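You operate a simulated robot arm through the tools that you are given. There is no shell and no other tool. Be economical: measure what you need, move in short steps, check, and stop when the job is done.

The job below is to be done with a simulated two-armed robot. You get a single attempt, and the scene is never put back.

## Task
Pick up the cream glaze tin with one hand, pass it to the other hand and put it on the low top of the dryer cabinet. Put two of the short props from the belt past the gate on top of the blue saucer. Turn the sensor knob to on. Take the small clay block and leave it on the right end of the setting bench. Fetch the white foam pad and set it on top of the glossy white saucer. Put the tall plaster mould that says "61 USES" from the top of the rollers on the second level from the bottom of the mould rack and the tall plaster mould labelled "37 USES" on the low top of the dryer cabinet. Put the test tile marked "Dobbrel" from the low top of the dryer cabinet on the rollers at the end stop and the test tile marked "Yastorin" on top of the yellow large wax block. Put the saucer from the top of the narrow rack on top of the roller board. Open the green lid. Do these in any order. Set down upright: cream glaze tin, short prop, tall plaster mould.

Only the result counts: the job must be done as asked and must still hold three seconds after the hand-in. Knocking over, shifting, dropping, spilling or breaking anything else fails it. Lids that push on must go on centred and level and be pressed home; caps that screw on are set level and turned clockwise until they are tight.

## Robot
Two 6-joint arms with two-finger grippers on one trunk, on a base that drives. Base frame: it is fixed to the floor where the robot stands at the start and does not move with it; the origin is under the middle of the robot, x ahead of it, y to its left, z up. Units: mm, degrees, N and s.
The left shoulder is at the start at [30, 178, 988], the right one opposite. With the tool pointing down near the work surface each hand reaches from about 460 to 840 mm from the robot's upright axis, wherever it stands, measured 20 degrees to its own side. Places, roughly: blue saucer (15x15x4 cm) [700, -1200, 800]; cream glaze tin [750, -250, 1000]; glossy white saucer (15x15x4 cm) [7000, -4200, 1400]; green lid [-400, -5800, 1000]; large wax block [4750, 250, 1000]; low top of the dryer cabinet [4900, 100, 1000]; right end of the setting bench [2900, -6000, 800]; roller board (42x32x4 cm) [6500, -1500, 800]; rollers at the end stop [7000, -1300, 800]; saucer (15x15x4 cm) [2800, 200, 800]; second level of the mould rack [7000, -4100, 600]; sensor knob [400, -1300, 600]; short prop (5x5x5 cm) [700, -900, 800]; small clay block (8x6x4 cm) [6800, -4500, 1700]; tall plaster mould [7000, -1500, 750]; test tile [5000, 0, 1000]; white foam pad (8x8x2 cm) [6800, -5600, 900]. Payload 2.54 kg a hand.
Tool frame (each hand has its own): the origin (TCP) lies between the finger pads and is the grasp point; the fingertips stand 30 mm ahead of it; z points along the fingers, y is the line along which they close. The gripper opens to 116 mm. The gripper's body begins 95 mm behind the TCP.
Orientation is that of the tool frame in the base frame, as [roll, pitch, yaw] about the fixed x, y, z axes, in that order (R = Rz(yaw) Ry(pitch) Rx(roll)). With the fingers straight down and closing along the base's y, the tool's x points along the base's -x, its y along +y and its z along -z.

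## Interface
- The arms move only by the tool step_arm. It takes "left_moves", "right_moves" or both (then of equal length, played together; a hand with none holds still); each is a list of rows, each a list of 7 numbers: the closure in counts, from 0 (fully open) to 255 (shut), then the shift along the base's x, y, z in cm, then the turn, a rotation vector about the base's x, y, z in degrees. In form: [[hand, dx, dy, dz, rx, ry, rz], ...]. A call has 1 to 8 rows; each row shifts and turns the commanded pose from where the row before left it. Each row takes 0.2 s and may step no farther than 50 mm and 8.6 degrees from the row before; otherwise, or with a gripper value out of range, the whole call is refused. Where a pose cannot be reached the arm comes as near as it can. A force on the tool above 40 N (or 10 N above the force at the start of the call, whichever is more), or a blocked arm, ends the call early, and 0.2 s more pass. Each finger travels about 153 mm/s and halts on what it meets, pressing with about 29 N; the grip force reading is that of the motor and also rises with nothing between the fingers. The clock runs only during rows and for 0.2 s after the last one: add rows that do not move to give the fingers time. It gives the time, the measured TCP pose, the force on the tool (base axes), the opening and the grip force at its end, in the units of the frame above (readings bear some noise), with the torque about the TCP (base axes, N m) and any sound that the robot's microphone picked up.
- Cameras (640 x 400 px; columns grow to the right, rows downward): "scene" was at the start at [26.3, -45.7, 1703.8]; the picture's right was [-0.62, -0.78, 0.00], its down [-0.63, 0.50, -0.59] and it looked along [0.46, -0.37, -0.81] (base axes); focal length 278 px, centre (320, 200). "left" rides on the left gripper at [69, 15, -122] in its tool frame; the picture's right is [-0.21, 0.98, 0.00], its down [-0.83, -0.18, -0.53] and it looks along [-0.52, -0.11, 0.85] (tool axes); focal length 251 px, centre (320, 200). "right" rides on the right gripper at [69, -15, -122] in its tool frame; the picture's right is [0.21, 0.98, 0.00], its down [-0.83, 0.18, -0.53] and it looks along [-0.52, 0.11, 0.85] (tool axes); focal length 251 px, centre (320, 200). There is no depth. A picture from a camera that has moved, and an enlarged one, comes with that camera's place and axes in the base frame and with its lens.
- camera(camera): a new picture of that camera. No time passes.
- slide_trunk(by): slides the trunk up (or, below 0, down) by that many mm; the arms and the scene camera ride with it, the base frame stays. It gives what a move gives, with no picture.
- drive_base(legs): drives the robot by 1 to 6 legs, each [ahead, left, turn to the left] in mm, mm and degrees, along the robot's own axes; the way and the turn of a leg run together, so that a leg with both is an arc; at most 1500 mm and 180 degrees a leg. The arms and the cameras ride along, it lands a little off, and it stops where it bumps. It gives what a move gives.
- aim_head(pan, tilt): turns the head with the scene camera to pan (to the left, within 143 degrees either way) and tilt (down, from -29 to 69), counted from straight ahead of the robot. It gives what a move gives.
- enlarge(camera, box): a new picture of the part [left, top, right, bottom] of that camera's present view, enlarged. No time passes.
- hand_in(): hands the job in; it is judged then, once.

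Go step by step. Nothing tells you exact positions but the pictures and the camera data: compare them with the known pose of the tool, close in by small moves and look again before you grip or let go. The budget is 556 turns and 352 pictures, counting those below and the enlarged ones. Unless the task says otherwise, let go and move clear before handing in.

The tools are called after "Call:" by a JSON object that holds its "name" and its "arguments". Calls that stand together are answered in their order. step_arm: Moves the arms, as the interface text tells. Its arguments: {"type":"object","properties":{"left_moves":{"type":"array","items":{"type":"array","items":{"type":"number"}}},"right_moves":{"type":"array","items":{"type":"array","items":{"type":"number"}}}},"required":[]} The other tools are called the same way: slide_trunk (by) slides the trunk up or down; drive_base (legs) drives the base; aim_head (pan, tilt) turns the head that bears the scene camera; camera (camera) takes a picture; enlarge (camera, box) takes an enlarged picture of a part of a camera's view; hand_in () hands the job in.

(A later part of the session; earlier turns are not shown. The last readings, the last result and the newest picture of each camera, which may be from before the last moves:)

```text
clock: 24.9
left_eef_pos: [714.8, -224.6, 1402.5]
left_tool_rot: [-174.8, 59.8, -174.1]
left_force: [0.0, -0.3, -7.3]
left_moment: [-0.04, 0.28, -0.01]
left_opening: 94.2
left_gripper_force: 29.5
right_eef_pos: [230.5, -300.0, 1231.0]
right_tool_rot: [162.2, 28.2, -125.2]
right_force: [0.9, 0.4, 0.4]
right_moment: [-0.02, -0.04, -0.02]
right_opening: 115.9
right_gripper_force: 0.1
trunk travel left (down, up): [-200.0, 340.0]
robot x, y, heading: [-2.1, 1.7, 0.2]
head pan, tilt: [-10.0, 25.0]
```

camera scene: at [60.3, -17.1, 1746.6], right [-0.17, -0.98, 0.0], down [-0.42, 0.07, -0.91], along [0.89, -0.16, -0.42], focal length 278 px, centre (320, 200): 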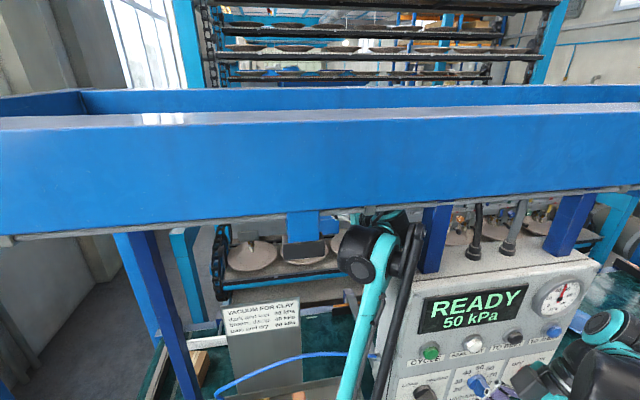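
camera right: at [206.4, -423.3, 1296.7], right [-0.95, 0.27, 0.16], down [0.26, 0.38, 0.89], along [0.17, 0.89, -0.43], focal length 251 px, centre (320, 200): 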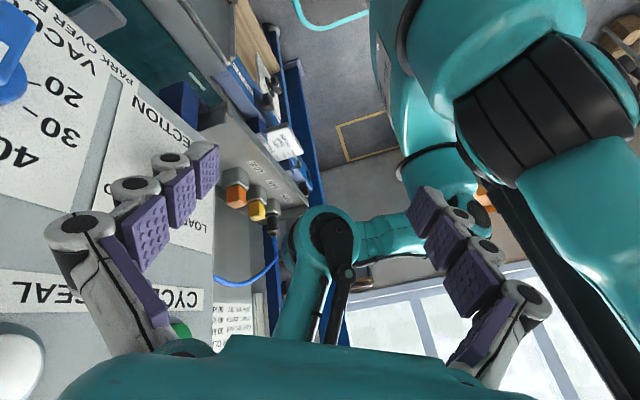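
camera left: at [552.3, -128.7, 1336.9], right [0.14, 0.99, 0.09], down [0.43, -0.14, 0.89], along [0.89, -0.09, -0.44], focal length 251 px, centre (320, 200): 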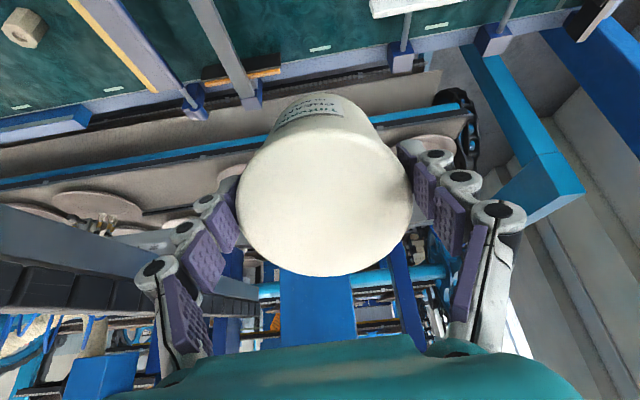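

Call:
{"name": "step_arm", "arguments": {"left_moves": [[255, -1.5, 2.5, -0.8, 0, 0, 0], [255, -1.5, 2.5, -0.8, 0, 0, 0]]}}

Call:
{"name": "camera", "arguments": {"camera": "scene"}}

```text
clock: 25.5
left_eef_pos: [711.4, -195.1, 1393.8]
left_tool_rot: [-175.0, 59.6, -174.1]
left_force: [-0.4, -0.5, -6.0]
left_moment: [-0.02, 0.26, 0.03]
left_opening: 94.2
left_gripper_force: 28.9
left hand out of reach, approached as far as the arm can: row 1, 2
right_eef_pos: [231.1, -301.0, 1230.9]
right_tool_rot: [162.1, 28.3, -125.3]
right_force: [1.0, 0.6, 0.4]
right_moment: [0.01, -0.01, 0.0]
right_opening: 116.3
right_gripper_force: 0.0
trunk travel left (down, up): [-200.0, 340.0]
robot x, y, heading: [3.1, -2.3, -0.1]
head pan, tilt: [-10.0, 25.0]
```

```text
314 pictures are left
camera scene: at [61.3, -17.0, 1746.6], right [-0.17, -0.98, 0.0], down [-0.42, 0.07, -0.91], along [0.89, -0.16, -0.42], focal length 278 px, centre (320, 200)
```

scene: 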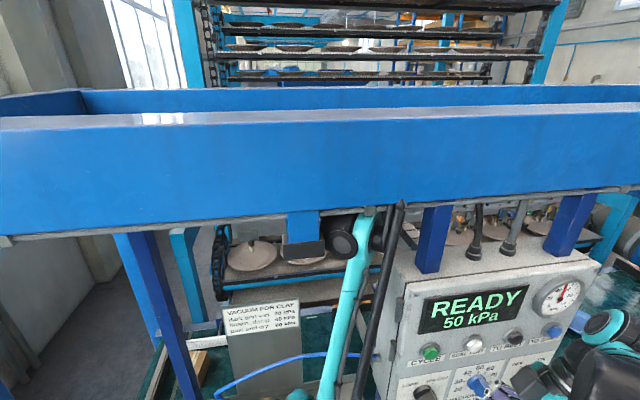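

Retreat space is tight, so I want accurate positions of the beam and the hanging box. Lowering the trunk 70 mm gives parallax.

Call:
{"name": "enlarge", "arguments": {"camera": "scene", "box": [200, 190, 440, 360]}}

Call:
{"name": "slide_trunk", "arguments": {"by": -70}}

Call:
{"name": "enlarge", "arguments": {"camera": "scene", "box": [200, 170, 440, 340]}}

```text
2.35 times, centred on (320, 275) of scene
camera zoom: at [61.3, -17.0, 1746.6], right [-0.17, -0.98, 0.0], down [-0.42, 0.07, -0.91], along [0.89, -0.16, -0.42], focal length 653 px, centre (320, 24)
```

zoom: 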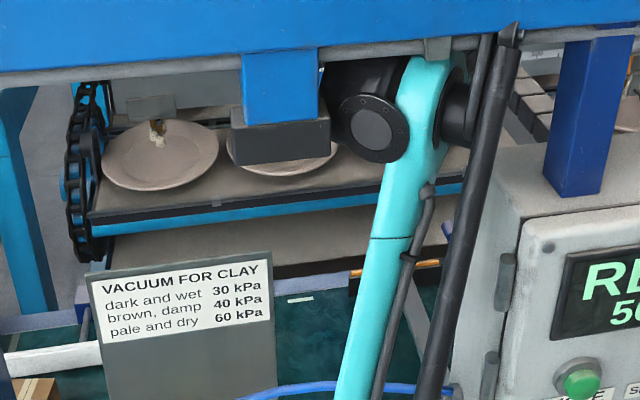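

```text
clock: 26.6
left_eef_pos: [710.7, -194.6, 1325.2]
left_tool_rot: [-175.0, 59.8, -174.1]
left_force: [-0.6, 0.8, -6.4]
left_moment: [0.0, 0.26, 0.0]
left_opening: 94.5
left_gripper_force: 29.2
right_eef_pos: [229.8, -300.4, 1160.9]
right_tool_rot: [162.2, 28.2, -125.1]
right_force: [-0.5, -0.2, 0.5]
right_moment: [0.0, 0.0, 0.01]
right_opening: 115.9
right_gripper_force: 0.0
trunk travel left (down, up): [-130.0, 410.0]
robot x, y, heading: [5.2, -0.3, 0.1]
head pan, tilt: [-10.0, 25.0]
```

```text
2.35 times, centred on (320, 255) of scene
camera zoom: at [60.5, -16.3, 1676.7], right [-0.17, -0.98, 0.0], down [-0.42, 0.07, -0.91], along [0.89, -0.16, -0.42], focal length 653 px, centre (320, 71)
```

zoom: 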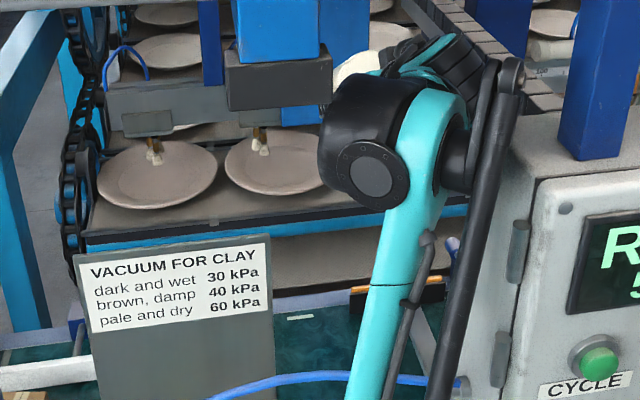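

Call:
{"name": "camera", "arguments": {"camera": "right"}}

Call:
{"name": "aim_head", "arguments": {"pan": -10, "tilt": 60}}

Call:
{"name": "camera", "arguments": {"camera": "scene"}}

```text
311 pictures are left
camera right: at [206.6, -422.7, 1227.0], right [-0.95, 0.27, 0.16], down [0.26, 0.38, 0.89], along [0.17, 0.89, -0.43], focal length 251 px, centre (320, 200)
```

right: 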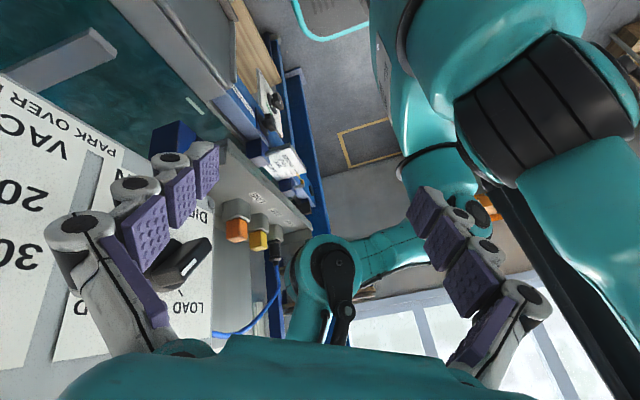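

```text
clock: 27.6
left_eef_pos: [712.5, -195.8, 1325.1]
left_tool_rot: [-175.0, 59.8, -174.1]
left_force: [-0.5, -0.9, -6.7]
left_moment: [0.0, 0.28, 0.03]
left_opening: 94.3
left_gripper_force: 28.7
right_eef_pos: [230.3, -300.9, 1161.7]
right_tool_rot: [162.1, 28.2, -125.2]
right_force: [0.6, -0.8, 0.6]
right_moment: [-0.03, -0.02, -0.02]
right_opening: 116.1
right_gripper_force: 0.0
trunk travel left (down, up): [-130.0, 410.0]
robot x, y, heading: [-1.2, -0.7, -0.1]
head pan, tilt: [-10.0, 60.0]
```

```text
310 pictures are left
camera scene: at [35.8, -12.1, 1626.6], right [-0.17, -0.98, 0.0], down [-0.85, 0.15, -0.5], along [0.49, -0.09, -0.87], focal length 278 px, centre (320, 200)
```

scene: 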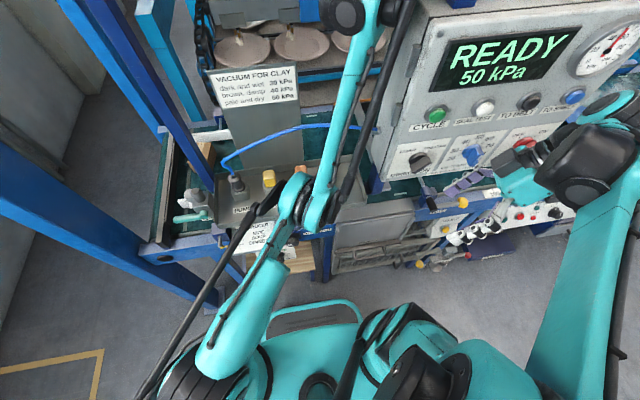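

The trunk-lowered pose passes under the hanging box (1503) and over the hose (1223). I'll shift the base left 72 mm to centre the tin in the gap between sign board and control box, then check.

Call:
{"name": "drive_base", "arguments": {"legs": [[0, 72, 0]]}}

Call:
{"name": "camera", "arguments": {"camera": "left"}}

Call:
{"name": "camera", "arguments": {"camera": "scene"}}

```text
clock: 28.6
left_eef_pos: [711.3, -120.3, 1325.6]
left_tool_rot: [-174.8, 59.8, -173.9]
left_force: [0.6, 2.6, -6.9]
left_moment: [-0.04, 0.27, -0.05]
left_opening: 94.2
left_gripper_force: 29.2
right_eef_pos: [230.3, -226.0, 1162.0]
right_tool_rot: [162.2, 28.1, -125.1]
right_force: [0.0, 0.4, 0.1]
right_moment: [-0.05, -0.03, -0.01]
right_opening: 116.1
right_gripper_force: 0.1
trunk travel left (down, up): [-130.0, 410.0]
robot x, y, heading: [1.0, 72.9, 0.3]
head pan, tilt: [-10.0, 60.0]
```

```text
309 pictures are left
camera left: at [570.9, -109.5, 1325.8], right [0.08, 0.99, 0.14], down [-0.04, -0.14, 0.99], along [1.0, -0.08, 0.03], focal length 251 px, centre (320, 200)
```

left: 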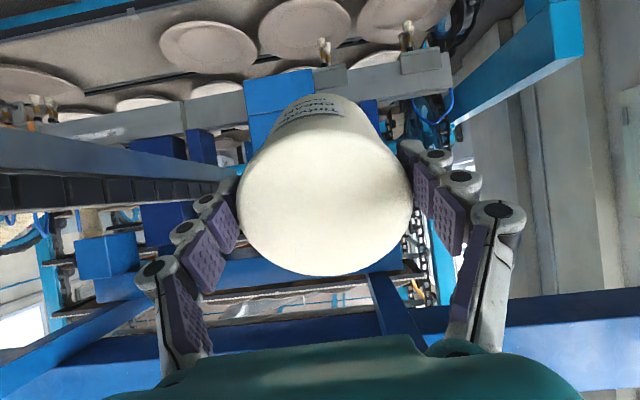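

```text
308 pictures are left
camera scene: at [35.7, 61.9, 1626.6], right [-0.17, -0.98, 0.0], down [-0.85, 0.15, -0.5], along [0.49, -0.09, -0.87], focal length 278 px, centre (320, 200)
```

scene: 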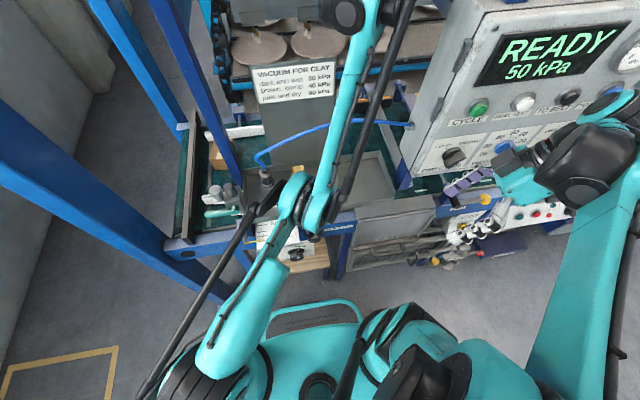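

Call:
{"name": "drive_base", "arguments": {"legs": [[-150, 0, 0]]}}

Call:
{"name": "camera", "arguments": {"camera": "scene"}}

Call:
{"name": "camera", "arguments": {"camera": "right"}}

```text
clock: 30.0
left_eef_pos: [560.0, -124.3, 1325.6]
left_tool_rot: [-175.0, 59.8, -174.2]
left_force: [-1.6, 0.1, -6.4]
left_moment: [0.01, 0.28, 0.02]
left_opening: 94.6
left_gripper_force: 28.9
right_eef_pos: [79.5, -229.3, 1160.3]
right_tool_rot: [162.2, 28.3, -125.3]
right_force: [-0.4, 0.6, 0.8]
right_moment: [-0.01, -0.07, -0.05]
right_opening: 116.1
right_gripper_force: 0.2
trunk travel left (down, up): [-130.0, 410.0]
robot x, y, heading: [-152.9, 70.5, -0.1]
head pan, tilt: [-10.0, 60.0]
```

```text
307 pictures are left
camera scene: at [-115.2, 59.7, 1626.6], right [-0.18, -0.98, 0.0], down [-0.85, 0.15, -0.5], along [0.49, -0.09, -0.87], focal length 278 px, centre (320, 200)
```

scene: 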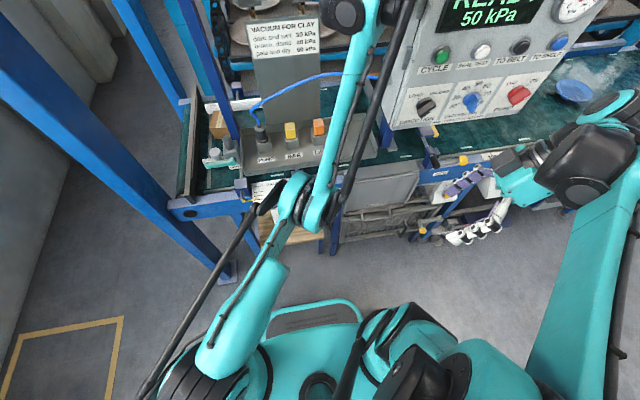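

```text
306 pictures are left
camera right: at [55.5, -351.4, 1227.0], right [-0.95, 0.27, 0.16], down [0.26, 0.38, 0.89], along [0.18, 0.88, -0.43], focal length 251 px, centre (320, 200)
```

right: 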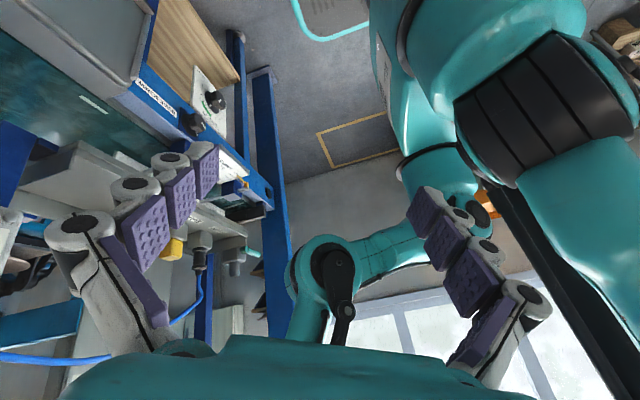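

Call:
{"name": "drive_base", "arguments": {"legs": [[-120, 0, 0]]}}

Call:
{"name": "camera", "arguments": {"camera": "scene"}}

Call:
{"name": "camera", "arguments": {"camera": "right"}}

```text
clock: 31.2
left_eef_pos: [443.8, -122.7, 1325.3]
left_tool_rot: [-175.0, 59.8, -174.1]
left_force: [-1.8, -0.5, -6.3]
left_moment: [0.01, 0.29, -0.02]
left_opening: 94.4
left_gripper_force: 29.1
right_eef_pos: [-37.4, -229.0, 1161.8]
right_tool_rot: [162.2, 28.3, -125.1]
right_force: [0.6, -0.7, -0.8]
right_moment: [-0.04, -0.06, -0.06]
right_opening: 116.2
right_gripper_force: 0.1
trunk travel left (down, up): [-130.0, 410.0]
robot x, y, heading: [-268.5, 72.4, -0.2]
head pan, tilt: [-10.0, 60.0]
```

```text
305 pictures are left
camera scene: at [-232.4, 59.8, 1626.6], right [-0.17, -0.98, 0.0], down [-0.85, 0.15, -0.5], along [0.49, -0.09, -0.87], focal length 278 px, centre (320, 200)
```

scene: 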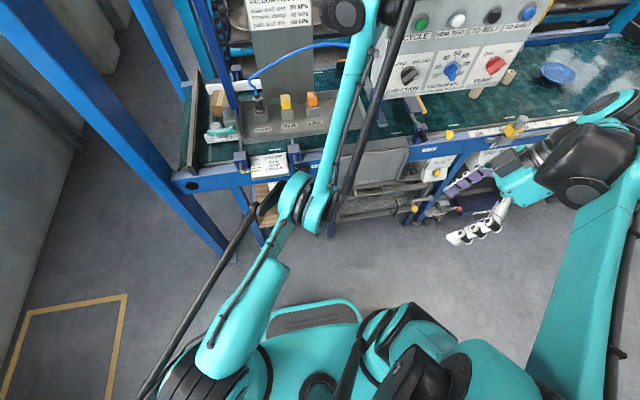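

```text
304 pictures are left
camera right: at [-61.2, -351.1, 1227.0], right [-0.95, 0.27, 0.16], down [0.26, 0.38, 0.89], along [0.17, 0.89, -0.43], focal length 251 px, centre (320, 200)
```

right: 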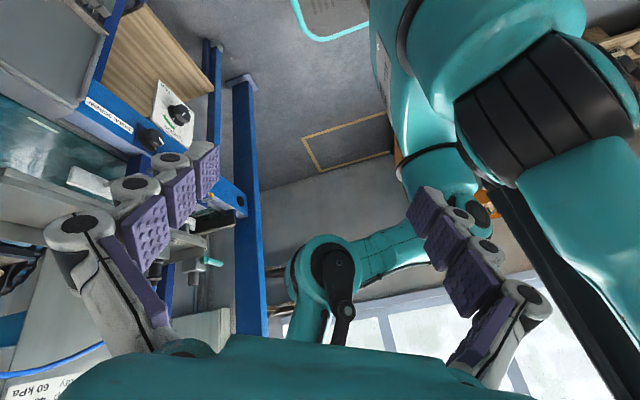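

Call:
{"name": "drive_base", "arguments": {"legs": [[-250, 0, 0], [-250, 0, 0]]}}

Call:
{"name": "aim_head", "arguments": {"pan": 0, "tilt": 25}}

Call:
{"name": "camera", "arguments": {"camera": "scene"}}

```text
clock: 34.5
left_eef_pos: [-54.1, -125.2, 1325.6]
left_tool_rot: [-174.9, 59.8, -174.2]
left_force: [-0.6, 0.5, -7.2]
left_moment: [-0.02, 0.27, 0.04]
left_opening: 94.5
left_gripper_force: 28.9
right_eef_pos: [-535.3, -229.6, 1162.2]
right_tool_rot: [162.2, 28.2, -125.3]
right_force: [0.3, 1.1, 0.0]
right_moment: [0.0, -0.06, -0.02]
right_opening: 116.3
right_gripper_force: 0.1
trunk travel left (down, up): [-130.0, 410.0]
robot x, y, heading: [-764.7, 70.8, 0.1]
head pan, tilt: [-10.0, 60.0]
```

```text
clock: 35.5
left_eef_pos: [-52.5, -125.6, 1325.1]
left_tool_rot: [-175.0, 59.8, -174.1]
left_force: [0.0, -0.1, -7.0]
left_moment: [0.01, 0.29, -0.01]
left_opening: 94.2
left_gripper_force: 29.8
right_eef_pos: [-533.6, -230.4, 1160.9]
right_tool_rot: [162.2, 28.1, -125.4]
right_force: [-0.2, -0.2, -0.1]
right_moment: [0.03, -0.01, 0.01]
right_opening: 116.0
right_gripper_force: 0.1
trunk travel left (down, up): [-130.0, 410.0]
robot x, y, heading: [-769.2, 70.8, -0.3]
head pan, tilt: [0.0, 25.0]
```

```text
303 pictures are left
camera scene: at [-701.2, 71.0, 1676.5], right [0.0, -1.0, 0.0], down [-0.42, 0.0, -0.91], along [0.91, 0.0, -0.42], focal length 278 px, centre (320, 200)
```

scene: 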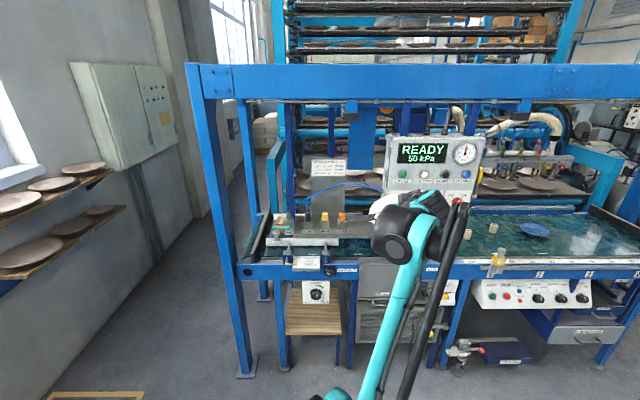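

Tin is clear of the machine. Now untilt the left hand and bring it to a handover pose.

Call:
{"name": "step_arm", "arguments": {"left_moves": [[255, 0, 1, -2, 0, 8, 0], [255, 0, 1, -2, 0, 8, 0], [255, -1, 1, -2, 0, 8, 0], [255, -2, 1, -2, 0, 8, 0], [255, -2, 2, -2, 0, 8, 0], [255, -2, 2, -2, 0, 8, 0], [255, -2, 2, -2, 0, 8, 0], [255, -2, 2, -2, 0, 4, 0]]}}

Call:
{"name": "step_arm", "arguments": {"left_moves": [[255, -3.5, 1, -2, 0, 0, 0], [255, -3.5, 1, -2, 0, 0, 0], [255, -3.5, 1, 0, 0, 0, 0], [255, -3.5, 1, 0, 0, 0, 0], [255, 0, 0, 0, 0, 0, 0]]}}

Call:
{"name": "camera", "arguments": {"camera": "scene"}}

```text
clock: 37.3
left_eef_pos: [-161.3, -7.1, 1163.4]
left_tool_rot: [-179.9, -0.2, -177.1]
left_force: [0.7, 0.6, -7.7]
left_moment: [0.01, 0.06, -0.01]
left_opening: 94.6
left_gripper_force: 29.2
right_eef_pos: [-535.0, -229.2, 1160.7]
right_tool_rot: [162.2, 28.2, -125.4]
right_force: [0.2, 0.4, 0.5]
right_moment: [-0.01, -0.01, 0.0]
right_opening: 115.9
right_gripper_force: 0.1
trunk travel left (down, up): [-130.0, 410.0]
robot x, y, heading: [-762.7, 69.8, 0.0]
head pan, tilt: [0.0, 25.0]
```

```text
clock: 38.5
left_eef_pos: [-188.5, -11.8, 1164.5]
left_tool_rot: [180.0, -0.2, -177.1]
left_force: [0.0, -0.1, -7.0]
left_moment: [0.02, 0.08, 0.04]
left_opening: 94.5
left_gripper_force: 29.2
left hand out of reach, approached as far as the arm can: row 1, 2, 3, 4
right_eef_pos: [-534.3, -228.9, 1161.5]
right_tool_rot: [162.2, 28.1, -125.4]
right_force: [0.3, -0.6, 0.1]
right_moment: [-0.03, -0.02, 0.0]
right_opening: 116.2
right_gripper_force: 0.1
trunk travel left (down, up): [-130.0, 410.0]
robot x, y, heading: [-763.8, 75.2, -0.2]
head pan, tilt: [0.0, 25.0]
```

```text
302 pictures are left
camera scene: at [-701.4, 71.4, 1676.6], right [0.0, -1.0, 0.0], down [-0.42, 0.0, -0.91], along [0.91, 0.0, -0.42], focal length 278 px, centre (320, 200)
```

scene: 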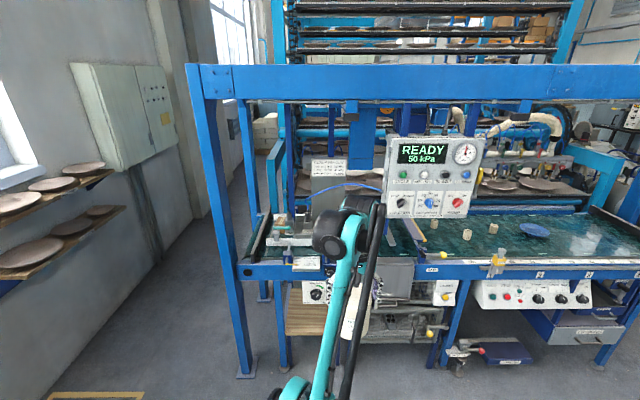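

Call:
{"name": "slide_trunk", "arguments": {"by": 200}}

Call:
{"name": "step_arm", "arguments": {"left_moves": [[255, 0, 0, -4.5, 0, 0, 0], [255, 0, 0, -4.5, 0, 0, 0], [255, 0, 0, -4.5, 0, 0, 0], [255, -3, 1, -3, 0, 0, 0], [255, -4, 1, 0, 0, 0, 0], [255, -4, 1, 0, 0, 0, 0], [255, -3, 0, 0, 0, 0, 0]]}}

Call:
{"name": "camera", "arguments": {"camera": "left"}}

```text
clock: 40.6
left_eef_pos: [-188.4, -11.6, 1363.7]
left_tool_rot: [180.0, -0.3, -177.1]
left_force: [1.0, -0.1, -6.6]
left_moment: [-0.03, 0.07, -0.01]
left_opening: 94.3
left_gripper_force: 29.7
right_eef_pos: [-534.3, -229.5, 1360.7]
right_tool_rot: [162.0, 28.2, -125.4]
right_force: [0.6, -0.2, 0.4]
right_moment: [-0.02, 0.0, -0.01]
right_opening: 116.0
right_gripper_force: 0.0
trunk travel left (down, up): [-330.0, 210.0]
robot x, y, heading: [-762.5, 72.6, -0.3]
head pan, tilt: [0.0, 25.0]
```

```text
clock: 42.2
left_eef_pos: [-204.3, -42.8, 1363.7]
left_tool_rot: [179.9, -0.5, -177.1]
left_force: [0.4, 0.0, -7.2]
left_moment: [-0.01, 0.08, 0.01]
left_opening: 94.3
left_gripper_force: 29.3
left hand out of reach, approached as far as the arm can: row 1, 2, 3, 4, 5, 6, 7
right_eef_pos: [-533.6, -229.0, 1360.8]
right_tool_rot: [162.0, 28.1, -125.4]
right_force: [0.2, -0.4, 0.5]
right_moment: [0.04, -0.01, -0.04]
right_opening: 115.8
right_gripper_force: 0.1
trunk travel left (down, up): [-330.0, 210.0]
robot x, y, heading: [-766.8, 75.2, -0.3]
head pan, tilt: [0.0, 25.0]
```

```text
301 pictures are left
camera left: at [-272.8, -31.7, 1486.1], right [0.16, 0.99, 0.0], down [0.84, -0.14, 0.53], along [0.52, -0.09, -0.85], focal length 251 px, centre (320, 200)
```

left: 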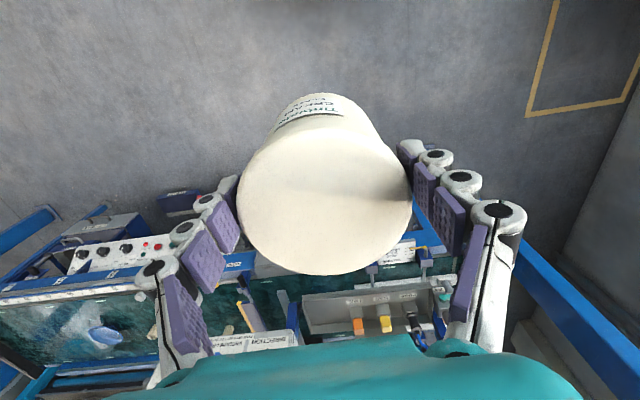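

The arm is stuck in a flipped elbow branch; I'll stretch it out and down to flip it back.

Call:
{"name": "step_arm", "arguments": {"left_moves": [[255, 4, 0, -1, 0, 0, 0], [255, 4, 0, -1, 0, 0, 0], [255, 4, 0, -2, 0, 0, 0], [255, 4, 0, -2, 0, 0, 0]]}}

Call:
{"name": "step_arm", "arguments": {"left_moves": [[255, 2, 0, -4, 0, 0, 0], [255, 1, 0, -4, 0, 0, 0], [255, 0, 0, -4, 0, 0, 0], [255, 0, 0, -4, 0, 0, 0]]}}

Call:
{"name": "camera", "arguments": {"camera": "scene"}}

```text
clock: 43.2
left_eef_pos: [-73.6, -39.7, 1310.2]
left_tool_rot: [-180.0, -0.3, -177.2]
left_force: [-0.4, 0.5, -6.7]
left_moment: [0.03, 0.05, -0.01]
left_opening: 94.4
left_gripper_force: 29.1
left hand out of reach, approached as far as the arm can: row 4
right_eef_pos: [-534.5, -229.4, 1361.7]
right_tool_rot: [162.2, 28.1, -125.4]
right_force: [-1.4, 0.0, -0.5]
right_moment: [0.0, -0.02, 0.02]
right_opening: 116.2
right_gripper_force: 0.0
trunk travel left (down, up): [-330.0, 210.0]
robot x, y, heading: [-767.1, 69.4, -0.4]
head pan, tilt: [0.0, 25.0]
```

```text
clock: 44.2
left_eef_pos: [-25.4, -47.7, 1155.3]
left_tool_rot: [-180.0, -0.5, -177.1]
left_force: [0.3, 0.1, -7.2]
left_moment: [-0.02, 0.08, -0.03]
left_opening: 94.4
left_gripper_force: 28.9
left hand out of reach, approached as far as the arm can: row 3, 4
right_eef_pos: [-532.8, -229.2, 1361.1]
right_tool_rot: [162.1, 28.2, -125.4]
right_force: [0.1, 0.5, -0.1]
right_moment: [0.03, 0.05, -0.02]
right_opening: 116.0
right_gripper_force: 0.0
trunk travel left (down, up): [-330.0, 210.0]
robot x, y, heading: [-764.5, 71.8, -0.2]
head pan, tilt: [0.0, 25.0]
```

```text
300 pictures are left
camera scene: at [-699.2, 70.7, 1876.5], right [0.0, -1.0, 0.0], down [-0.42, 0.0, -0.91], along [0.91, 0.0, -0.42], focal length 278 px, centre (320, 200)
```

scene: 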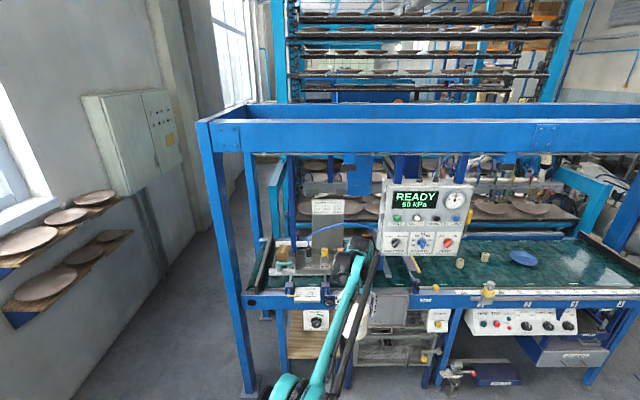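

Stretched out now; retract and see whether it folds properly.

Call:
{"name": "step_arm", "arguments": {"left_moves": [[255, -3, 0, -2, 0, 0, 0], [255, -4, 0, -1, 0, 0, 0], [255, -4, 0, 0, 0, 0, 0], [255, -4, 0, 0, 0, 0, 0], [255, -4, 0, 0, 0, 0, 0]]}}

```text
clock: 45.4
left_eef_pos: [-221.8, -45.2, 1128.5]
left_tool_rot: [-179.9, -0.1, -177.1]
left_force: [-1.2, -0.1, -5.8]
left_moment: [-0.01, 0.05, 0.0]
left_opening: 94.1
left_gripper_force: 29.0
left hand out of reach, approached as far as the arm can: row 1
right_eef_pos: [-537.7, -229.1, 1361.4]
right_tool_rot: [162.3, 28.3, -125.3]
right_force: [-0.6, 0.1, 0.5]
right_moment: [-0.02, -0.03, -0.03]
right_opening: 115.8
right_gripper_force: 0.1
trunk travel left (down, up): [-330.0, 210.0]
robot x, y, heading: [-767.9, 70.8, -0.4]
head pan, tilt: [0.0, 25.0]
```

Good, the arm is folding normally. Now bring the left tin to the centre and prepare the right hand (untilt, then yaw) for a side grip.

Call:
{"name": "step_arm", "arguments": {"right_moves": [[0, 1, 0, -3, -8.5, 0, 0], [0, 1, -1, -3, -8.5, 0, 0], [0, 1, -1, -3, -8.5, 0, 0], [0, 1, -1, -3, -8.5, 0, 0], [0, 2, -1, -3, 0, 0, -8.5], [0, 2, -1, -3, 0, 0, -8.5], [0, 2, 0, -3, 0, 0, -8.5], [0, 2, 0, -3, 0, 0, -8.5]], "left_moves": [[255, -1, 2, 0, 0, 0, 0], [255, -1, 2, 0, 0, 0, 0], [255, -1, 2, 0, 0, 0, 0], [255, -1, 2, 0, 0, 0, 0], [255, -1, 2, 0, 0, 0, 0], [255, -1, 0, 0, 0, 0, -3], [255, -1, 0, 0, 0, 0, 0], [255, 0, 0, 0, 0, 0, 0]]}}

Call:
{"name": "step_arm", "arguments": {"right_moves": [[0, 2, 0, 0, 0, 0, -8.5], [0, 2, 0, 0, 0, 0, -8.5], [0, 2, 0, 0, 0, 0, -8.5], [0, 2, 0, 0, 0, 0, -8.5], [0, 1, 0, 0, 0, 0, -8.5], [0, 0, 0, 0, 0, 0, -8.5], [0, 0, 0, 0, 0, 0, -8.5], [0, 0, 0, 0, 0, 0, -8.5]]}}

Call:
{"name": "step_arm", "arguments": {"right_moves": [[0, 0, 0, 0, 0, 0, -8.5], [0, 0, 0, 0, 0, 0, -8.5], [0, 0, 0, 0, 0, 0, -8.5], [0, 0, 0, 0, 0, 0, -8.5], [0, 0, 0, 0, 0, 0, -8.5], [0, 0, 0, 0, 0, 0, 0]]}}

```text
clock: 47.2
left_eef_pos: [-283.4, 52.5, 1127.4]
left_tool_rot: [180.0, -0.3, 180.0]
left_force: [1.6, 0.1, -7.0]
left_moment: [0.01, 0.15, -0.01]
left_opening: 94.3
left_gripper_force: 28.8
right_eef_pos: [-409.6, -278.9, 1121.4]
right_tool_rot: [-179.0, -0.8, -154.8]
right_force: [-0.3, 0.1, 0.5]
right_moment: [0.0, 0.02, 0.01]
right_opening: 115.9
right_gripper_force: 0.2
trunk travel left (down, up): [-330.0, 210.0]
robot x, y, heading: [-764.0, 72.6, -0.1]
head pan, tilt: [0.0, 25.0]
```

```text
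clock: 49.0
left_eef_pos: [-286.3, 53.3, 1127.6]
left_tool_rot: [-180.0, -0.2, 179.9]
left_force: [0.2, 0.2, -6.9]
left_moment: [0.02, 0.08, -0.02]
left_opening: 94.3
left_gripper_force: 28.3
right_eef_pos: [-325.5, -279.6, 1121.9]
right_tool_rot: [-178.8, -0.6, 137.2]
right_force: [0.3, -1.3, -0.6]
right_moment: [-0.04, -0.03, -0.04]
right_opening: 116.1
right_gripper_force: 0.1
trunk travel left (down, up): [-330.0, 210.0]
robot x, y, heading: [-764.6, 72.9, -0.3]
head pan, tilt: [0.0, 25.0]
```

```text
clock: 50.4
left_eef_pos: [-286.1, 53.4, 1128.5]
left_tool_rot: [-179.9, -0.1, -180.0]
left_force: [0.7, -0.1, -6.6]
left_moment: [-0.03, 0.08, 0.0]
left_opening: 94.2
left_gripper_force: 28.8
right_eef_pos: [-324.6, -279.7, 1122.6]
right_tool_rot: [-178.8, -0.5, 94.8]
right_force: [-0.3, -0.3, -0.9]
right_moment: [-0.04, 0.0, 0.0]
right_opening: 115.8
right_gripper_force: 0.0
trunk travel left (down, up): [-330.0, 210.0]
robot x, y, heading: [-764.2, 72.8, -0.5]
head pan, tilt: [0.0, 25.0]
```

Call:
{"name": "step_arm", "arguments": {"right_moves": [[0, 1, 0, -1, 0, 0, -4.8], [0, 1, 0, -1, 8.5, 0, 0], [0, 1, 0, -1, 8.5, 0, 0], [0, 1, 0, -1, 8.5, 0, 0], [0, 0, 0, -1, 8.5, 0, 0], [0, 0, 0, 0, 8.5, 0, 0], [0, 0, 0, 0, 8.5, 0, 0], [0, 0, 0, 0, 8.5, 0, 0]]}}

Call:
{"name": "camera", "arguments": {"camera": "right"}}

Call:
{"name": "aim_head", "arguments": {"pan": -10, "tilt": 60}}

Call:
{"name": "camera", "arguments": {"camera": "scene"}}

```text
clock: 52.2
left_eef_pos: [-284.5, 55.1, 1127.6]
left_tool_rot: [180.0, -0.3, 180.0]
left_force: [-0.2, 0.7, -7.4]
left_moment: [-0.02, 0.11, -0.03]
left_opening: 94.6
left_gripper_force: 28.5
right_eef_pos: [-228.1, -203.7, 1070.6]
right_tool_rot: [178.7, -58.7, 89.7]
right_force: [-0.2, 0.8, 0.0]
right_moment: [0.0, 0.0, 0.06]
right_opening: 115.9
right_gripper_force: 0.1
right hand out of reach, approached as far as the arm can: row 7, 8
trunk travel left (down, up): [-330.0, 210.0]
robot x, y, heading: [-763.2, 71.1, -0.1]
head pan, tilt: [0.0, 25.0]
```

```text
299 pictures are left
camera right: at [-247.3, -270.9, 1192.9], right [0.98, 0.09, 0.2], down [0.17, -0.89, -0.43], along [0.14, 0.45, -0.88], focal length 251 px, centre (320, 200)
```

right: 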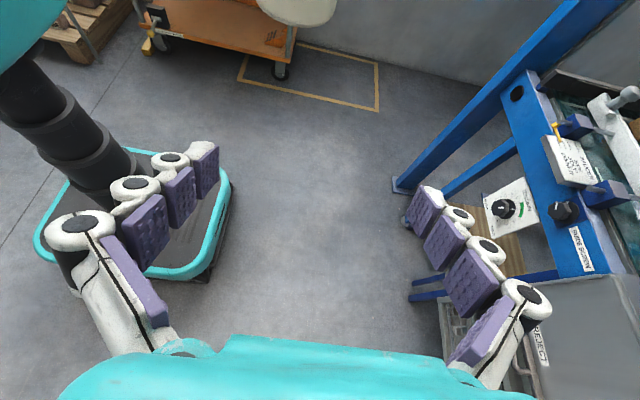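

```text
clock: 53.2
left_eef_pos: [-285.9, 53.4, 1128.7]
left_tool_rot: [179.9, -0.4, 179.9]
left_force: [0.2, -0.9, -6.7]
left_moment: [0.0, 0.06, 0.02]
left_opening: 94.2
left_gripper_force: 29.0
right_eef_pos: [-230.8, -204.7, 1071.3]
right_tool_rot: [178.5, -58.6, 90.0]
right_force: [0.1, -0.6, -0.3]
right_moment: [0.0, -0.02, -0.01]
right_opening: 116.1
right_gripper_force: 0.2
trunk travel left (down, up): [-330.0, 210.0]
robot x, y, heading: [-764.0, 68.6, -0.1]
head pan, tilt: [-10.0, 60.0]
```

```text
298 pictures are left
camera scene: at [-727.4, 59.6, 1826.6], right [-0.18, -0.98, 0.0], down [-0.85, 0.15, -0.5], along [0.49, -0.09, -0.87], focal length 278 px, centre (320, 200)
```

scene: 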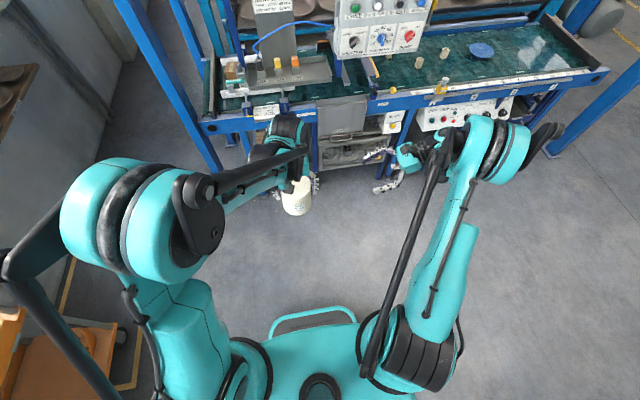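

Call:
{"name": "step_arm", "arguments": {"left_moves": [[255, 1.4, -1.5, 0, 0, 0, 0], [255, 1.4, -1.5, 0, 0, 0, 0], [255, 1.4, -1.5, 0, 0, 0, 0], [255, 1.3, -1.5, 0, 0, 0, 0]], "right_moves": [[0, 0, 2, 0, 0, 0, 0], [0, 0, 2, 0, 0, 0, 0], [0, 0, 2, 0, 0, 0, 0], [0, 0, 0, 0, 0, 0, 0]]}}

Call:
{"name": "camera", "arguments": {"camera": "right"}}

Call:
{"name": "camera", "arguments": {"camera": "left"}}

```text
clock: 54.2
left_eef_pos: [-232.9, -7.0, 1128.2]
left_tool_rot: [179.9, -0.3, 179.8]
left_force: [0.5, 0.0, -6.6]
left_moment: [0.02, 0.08, 0.02]
left_opening: 94.4
left_gripper_force: 28.9
right_eef_pos: [-231.4, -143.9, 1071.1]
right_tool_rot: [178.5, -58.6, 90.0]
right_force: [0.6, -0.3, -0.4]
right_moment: [0.01, -0.01, 0.0]
right_opening: 115.9
right_gripper_force: 0.0
trunk travel left (down, up): [-330.0, 210.0]
robot x, y, heading: [-761.7, 74.2, -0.3]
head pan, tilt: [-10.0, 60.0]
```

```text
297 pictures are left
camera right: at [-249.8, -211.1, 1192.8], right [0.98, 0.09, 0.2], down [0.17, -0.89, -0.42], along [0.14, 0.45, -0.88], focal length 251 px, centre (320, 200)
```

right: 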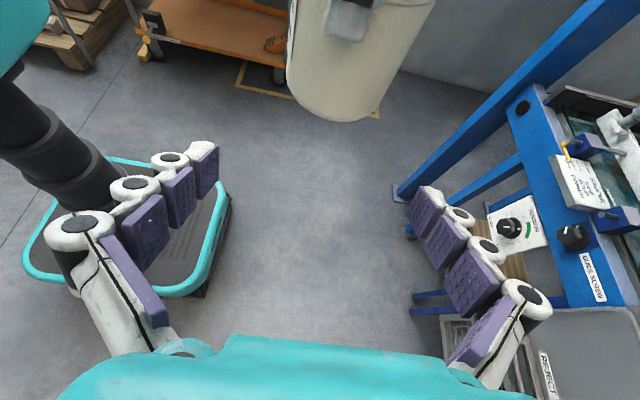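

```text
296 pictures are left
camera left: at [-301.3, 6.9, 1249.9], right [0.22, 0.98, 0.0], down [0.83, -0.18, 0.53], along [0.52, -0.11, -0.85], focal length 251 px, centre (320, 200)
```

left: 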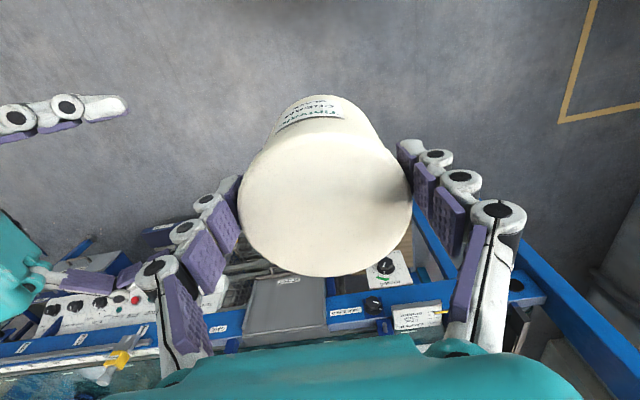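

Call:
{"name": "step_arm", "arguments": {"right_moves": [[0, 0, 3, -0.5, 0, 0, 0], [0, 0, 3, 0, 0, 0, 0], [0, 0, 2, 0, 0, 0, 0], [0, 0, 0, 0, 0, 0, 0]]}}

Call:
{"name": "camera", "arguments": {"camera": "right"}}

Call:
{"name": "camera", "arguments": {"camera": "left"}}

```text
clock: 55.2
left_eef_pos: [-233.4, -7.9, 1129.0]
left_tool_rot: [-179.9, -0.3, 179.9]
left_force: [0.9, -0.5, -6.6]
left_moment: [-0.01, 0.03, 0.02]
left_opening: 94.1
left_gripper_force: 29.1
right_eef_pos: [-231.7, -63.5, 1065.2]
right_tool_rot: [178.6, -58.7, 89.9]
right_force: [-0.4, 0.6, 0.2]
right_moment: [0.04, -0.03, -0.01]
right_opening: 116.1
right_gripper_force: 0.1
trunk travel left (down, up): [-330.0, 210.0]
robot x, y, heading: [-767.0, 69.9, -0.2]
head pan, tilt: [-10.0, 60.0]
```

```text
295 pictures are left
camera right: at [-250.9, -130.5, 1187.5], right [0.98, 0.09, 0.2], down [0.17, -0.89, -0.42], along [0.14, 0.45, -0.88], focal length 251 px, centre (320, 200)
```

right: 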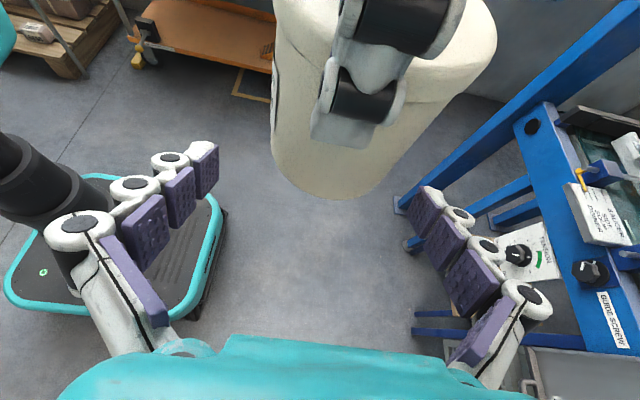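

```text
294 pictures are left
camera left: at [-301.9, 7.7, 1250.2], right [0.22, 0.98, 0.0], down [0.83, -0.18, 0.53], along [0.52, -0.12, -0.85], focal length 251 px, centre (320, 200)
```

left: 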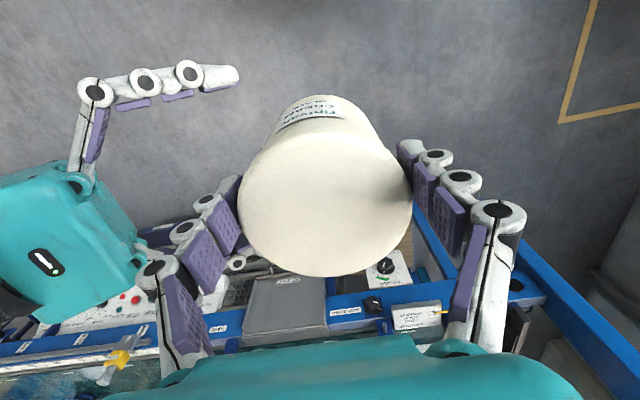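

Call:
{"name": "step_arm", "arguments": {"right_moves": [[0, 0, 2.3, 0, 0, 0, 0], [0, 0, 2.2, 0, 0, 0, 0], [0, 0, 0, 0, 0, 0, 0]]}}

Call:
{"name": "camera", "arguments": {"camera": "right"}}

Call:
{"name": "camera", "arguments": {"camera": "left"}}

```text
clock: 56.0
left_eef_pos: [-233.5, -6.6, 1128.2]
left_tool_rot: [-180.0, -0.2, 179.9]
left_force: [-0.8, -1.0, -7.2]
left_moment: [-0.03, 0.09, 0.03]
left_opening: 94.2
left_gripper_force: 28.5
right_eef_pos: [-232.5, -18.0, 1066.4]
right_tool_rot: [178.5, -58.7, 90.0]
right_force: [-0.1, -0.3, 0.9]
right_moment: [-0.02, 0.0, 0.02]
right_opening: 116.1
right_gripper_force: 0.1
trunk travel left (down, up): [-330.0, 210.0]
robot x, y, heading: [-763.5, 71.4, -0.7]
head pan, tilt: [-10.0, 60.0]
```

```text
293 pictures are left
camera right: at [-251.4, -85.2, 1188.3], right [0.98, 0.09, 0.2], down [0.17, -0.89, -0.42], along [0.14, 0.45, -0.88], focal length 251 px, centre (320, 200)
```

right: 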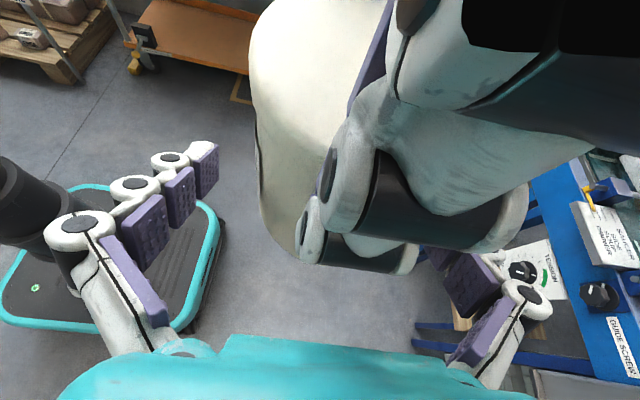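

```text
292 pictures are left
camera left: at [-302.1, 7.8, 1250.3], right [0.22, 0.98, 0.0], down [0.83, -0.18, 0.53], along [0.52, -0.12, -0.85], focal length 251 px, centre (320, 200)
```

left: 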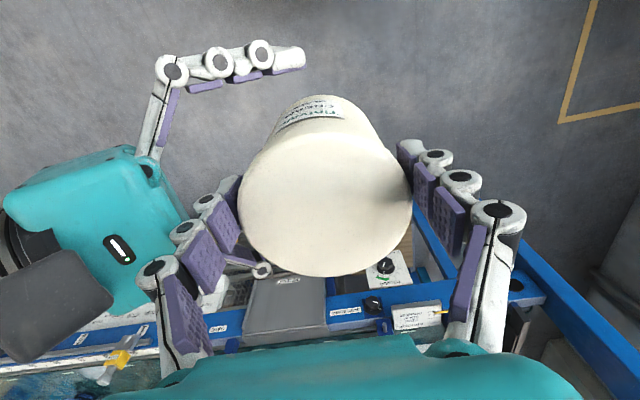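

Call:
{"name": "step_arm", "arguments": {"right_moves": [[100, 0, 0, 0, 0, 0, 0], [255, 0, 0, 0, 0, 0, 0], [255, 0, 0, 0, 0, 0, 0]]}}

Call:
{"name": "camera", "arguments": {"camera": "left"}}

```text
clock: 56.8
left_eef_pos: [-234.7, -5.4, 1128.3]
left_tool_rot: [179.8, -0.5, 179.9]
left_force: [-25.5, 15.9, 4.2]
left_moment: [0.64, 0.33, 0.19]
left_opening: 94.8
left_gripper_force: 28.8
right_eef_pos: [-232.3, -19.3, 1065.5]
right_tool_rot: [178.5, -58.5, 89.8]
right_force: [25.3, -15.2, -4.2]
right_moment: [0.19, 1.25, -0.45]
right_opening: 94.0
right_gripper_force: 29.0
trunk travel left (down, up): [-330.0, 210.0]
robot x, y, heading: [-763.7, 74.3, -0.3]
head pan, tilt: [-10.0, 60.0]
```

```text
291 pictures are left
camera left: at [-302.7, 8.8, 1250.8], right [0.22, 0.98, 0.0], down [0.83, -0.18, 0.53], along [0.51, -0.11, -0.85], focal length 251 px, centre (320, 200)
```

left: 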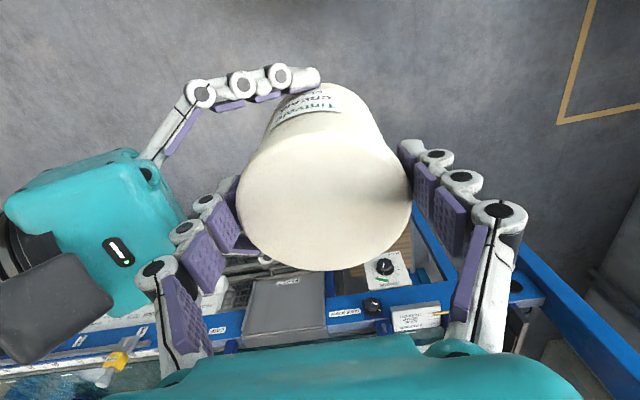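

Both hands hold it. Relieve slightly and open the left.

Call:
{"name": "step_arm", "arguments": {"right_moves": [[255, 0.2, 0, 0, 0, 0, 0], [255, 0, 0, 0, 0, 0, 0]], "left_moves": [[255, 0, 0, 0, 0, 0, 0], [255, 0, 0, 0, 0, 0, 0]]}}

Call:
{"name": "step_arm", "arguments": {"left_moves": [[60, 0, 0, 0, 0, 0, 0], [0, 0, 0, 0, 0, 0, 0], [0, 0, 0, 0, 0, 0, 0]]}}

Call:
{"name": "step_arm", "arguments": {"left_moves": [[0, 0, 0, 3, 0, 0, 0], [0, 0, 0, 4, 0, 0, 0], [0, 0, 0, 4, 0, 0, 0], [0, -2, 4, 0, 0, 0, 0]]}}

Call:
{"name": "camera", "arguments": {"camera": "left"}}

Call:
{"name": "camera", "arguments": {"camera": "right"}}

```text
clock: 57.4
left_eef_pos: [-233.0, -5.6, 1128.2]
left_tool_rot: [179.9, -0.2, 180.0]
left_force: [-7.4, 21.1, 7.2]
left_moment: [1.34, 0.15, 0.69]
left_opening: 94.4
left_gripper_force: 28.5
right_eef_pos: [-230.0, -19.5, 1065.7]
right_tool_rot: [178.5, -58.5, 90.0]
right_force: [7.9, -21.5, -7.0]
right_moment: [-0.16, 0.38, -0.74]
right_opening: 94.0
right_gripper_force: 28.6
trunk travel left (down, up): [-330.0, 210.0]
robot x, y, heading: [-762.1, 70.4, -0.1]
head pan, tilt: [-10.0, 60.0]
```

```text
clock: 58.2
left_eef_pos: [-233.3, -7.6, 1128.2]
left_tool_rot: [-180.0, -0.3, 179.9]
left_force: [9.3, -0.2, -3.0]
left_moment: [0.25, 0.55, 0.67]
left_opening: 113.8
left_gripper_force: 0.1
right_eef_pos: [-229.2, -17.9, 1066.5]
right_tool_rot: [178.4, -58.7, 90.2]
right_force: [-8.9, -0.3, 0.3]
right_moment: [-0.35, -1.15, -0.58]
right_opening: 93.6
right_gripper_force: 28.9
trunk travel left (down, up): [-330.0, 210.0]
robot x, y, heading: [-759.5, 72.4, -0.4]
head pan, tilt: [-10.0, 60.0]
```

```text
clock: 59.2
left_eef_pos: [-252.3, 37.9, 1237.1]
left_tool_rot: [-179.9, -0.2, 179.9]
left_force: [-0.2, 1.1, 0.4]
left_moment: [-0.07, -0.05, -0.02]
left_opening: 115.8
left_gripper_force: 0.1
right_eef_pos: [-229.8, -15.7, 1067.6]
right_tool_rot: [178.3, -58.4, 90.3]
right_force: [-0.8, 0.2, -0.6]
right_moment: [-0.21, -0.04, 0.01]
right_opening: 93.3
right_gripper_force: 28.9
trunk travel left (down, up): [-330.0, 210.0]
robot x, y, heading: [-763.2, 73.0, -0.1]
head pan, tilt: [-10.0, 60.0]
```

```text
290 pictures are left
camera left: at [-321.7, 52.5, 1359.5], right [0.22, 0.98, 0.0], down [0.83, -0.18, 0.53], along [0.52, -0.12, -0.85], focal length 251 px, centre (320, 200)
```

left: 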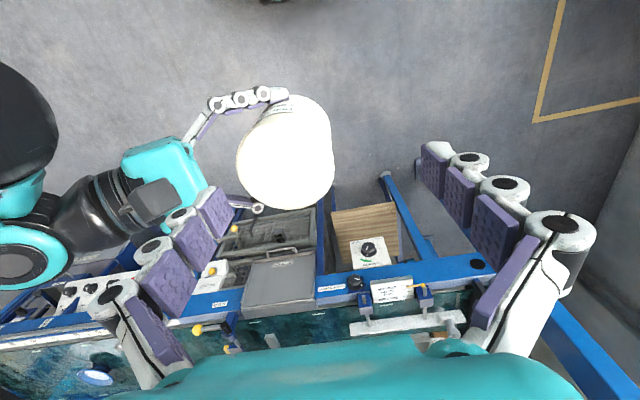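

```text
289 pictures are left
camera right: at [-249.6, -82.7, 1189.2], right [0.98, 0.09, 0.2], down [0.17, -0.89, -0.42], along [0.14, 0.44, -0.88], focal length 251 px, centre (320, 200)
```

right: 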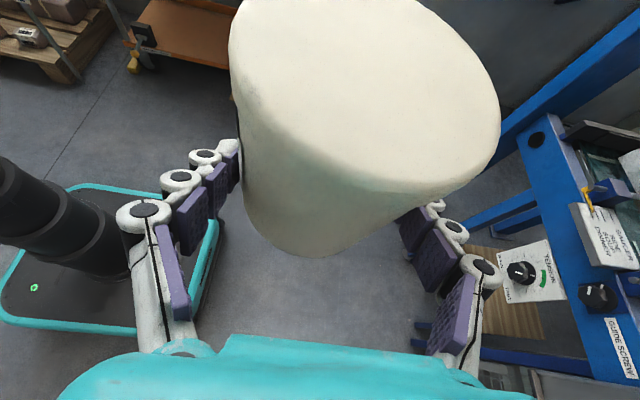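

Handover succeeded: right hand holds the tin. Now survey routes around the machine.

Call:
{"name": "aim_head", "arguments": {"pan": 25, "tilt": 12}}

Call:
{"name": "camera", "arguments": {"camera": "scene"}}

Call:
{"name": "aim_head", "arguments": {"pan": -55, "tilt": 12}}

Call:
{"name": "camera", "arguments": {"camera": "scene"}}

Call:
{"name": "aim_head", "arguments": {"pan": -120, "tilt": 12}}

Call:
{"name": "camera", "arguments": {"camera": "scene"}}

```text
clock: 60.4
left_eef_pos: [-251.1, 34.8, 1235.1]
left_tool_rot: [-179.9, -0.3, 179.9]
left_force: [0.2, 1.0, -0.2]
left_moment: [0.02, 0.01, 0.01]
left_opening: 116.0
left_gripper_force: 0.1
right_eef_pos: [-228.5, -18.4, 1064.3]
right_tool_rot: [178.5, -58.6, 90.1]
right_force: [0.4, -1.2, 0.0]
right_moment: [-0.08, 0.01, -0.02]
right_opening: 93.1
right_gripper_force: 28.9
trunk travel left (down, up): [-330.0, 210.0]
robot x, y, heading: [-762.4, 70.2, 0.0]
head pan, tilt: [25.0, 12.0]
```

```text
288 pictures are left
camera scene: at [-708.4, 110.2, 1897.7], right [0.42, -0.91, 0.0], down [-0.19, -0.09, -0.98], along [0.89, 0.41, -0.21], focal length 278 px, centre (320, 200)
```

scene: 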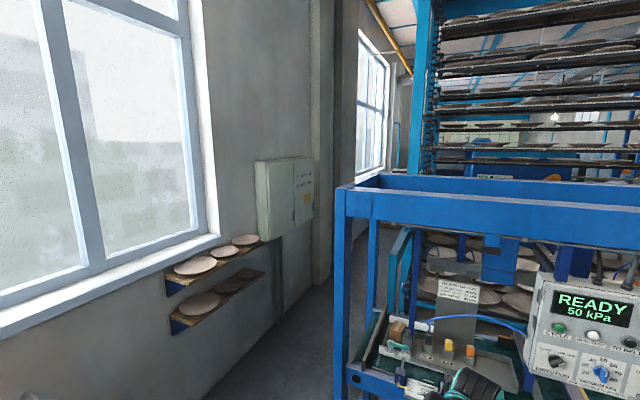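

```text
clock: 61.9
left_eef_pos: [-250.7, 35.6, 1236.5]
left_tool_rot: [180.0, -0.2, 179.9]
left_force: [-0.9, 0.2, -0.7]
left_moment: [0.0, 0.0, 0.0]
left_opening: 115.7
left_gripper_force: 0.1
right_eef_pos: [-228.7, -18.2, 1065.7]
right_tool_rot: [178.5, -58.6, 90.0]
right_force: [0.3, 0.4, 0.1]
right_moment: [-0.1, 0.0, 0.01]
right_opening: 93.1
right_gripper_force: 28.8
trunk travel left (down, up): [-330.0, 210.0]
robot x, y, heading: [-762.4, 73.1, -0.1]
head pan, tilt: [-55.0, 12.0]
```

```text
287 pictures are left
camera scene: at [-740.0, -5.1, 1897.7], right [-0.82, -0.57, 0.0], down [-0.12, 0.17, -0.98], along [0.56, -0.8, -0.21], focal length 278 px, centre (320, 200)
```

scene: 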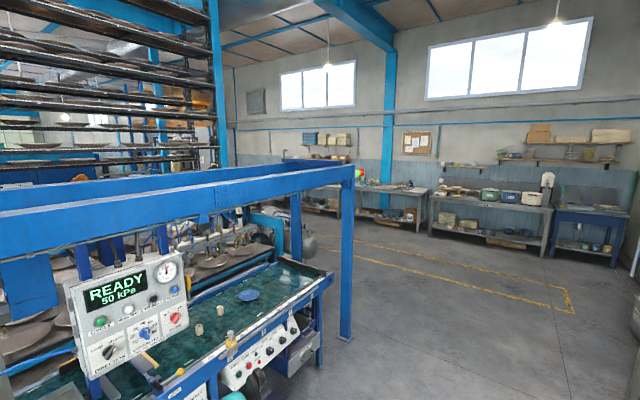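

```text
clock: 63.3
left_eef_pos: [-251.2, 34.0, 1235.7]
left_tool_rot: [180.0, -0.2, 179.9]
left_force: [-0.4, 0.5, 0.3]
left_moment: [0.01, -0.01, -0.01]
left_opening: 115.9
left_gripper_force: 0.0
right_eef_pos: [-229.3, -18.5, 1066.9]
right_tool_rot: [178.4, -58.6, 89.9]
right_force: [-0.1, -0.1, -0.1]
right_moment: [-0.08, 0.01, -0.04]
right_opening: 93.3
right_gripper_force: 28.9
trunk travel left (down, up): [-330.0, 210.0]
robot x, y, heading: [-763.6, 67.5, -0.2]
head pan, tilt: [-120.0, 12.0]
```

```text
286 pictures are left
camera scene: at [-840.1, -9.2, 1897.8], right [-0.86, 0.5, 0.0], down [0.1, 0.18, -0.98], along [-0.49, -0.85, -0.21], focal length 278 px, centre (320, 200)
```

scene: 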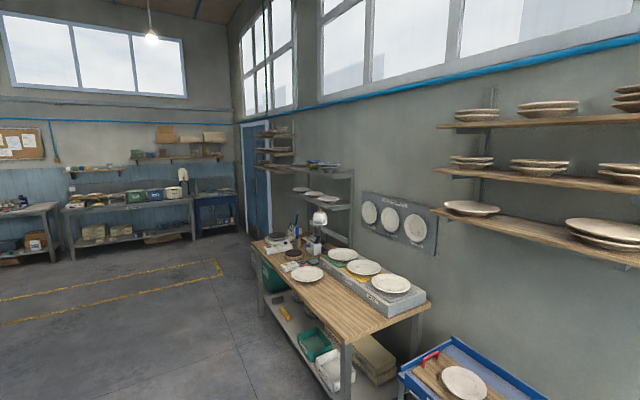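

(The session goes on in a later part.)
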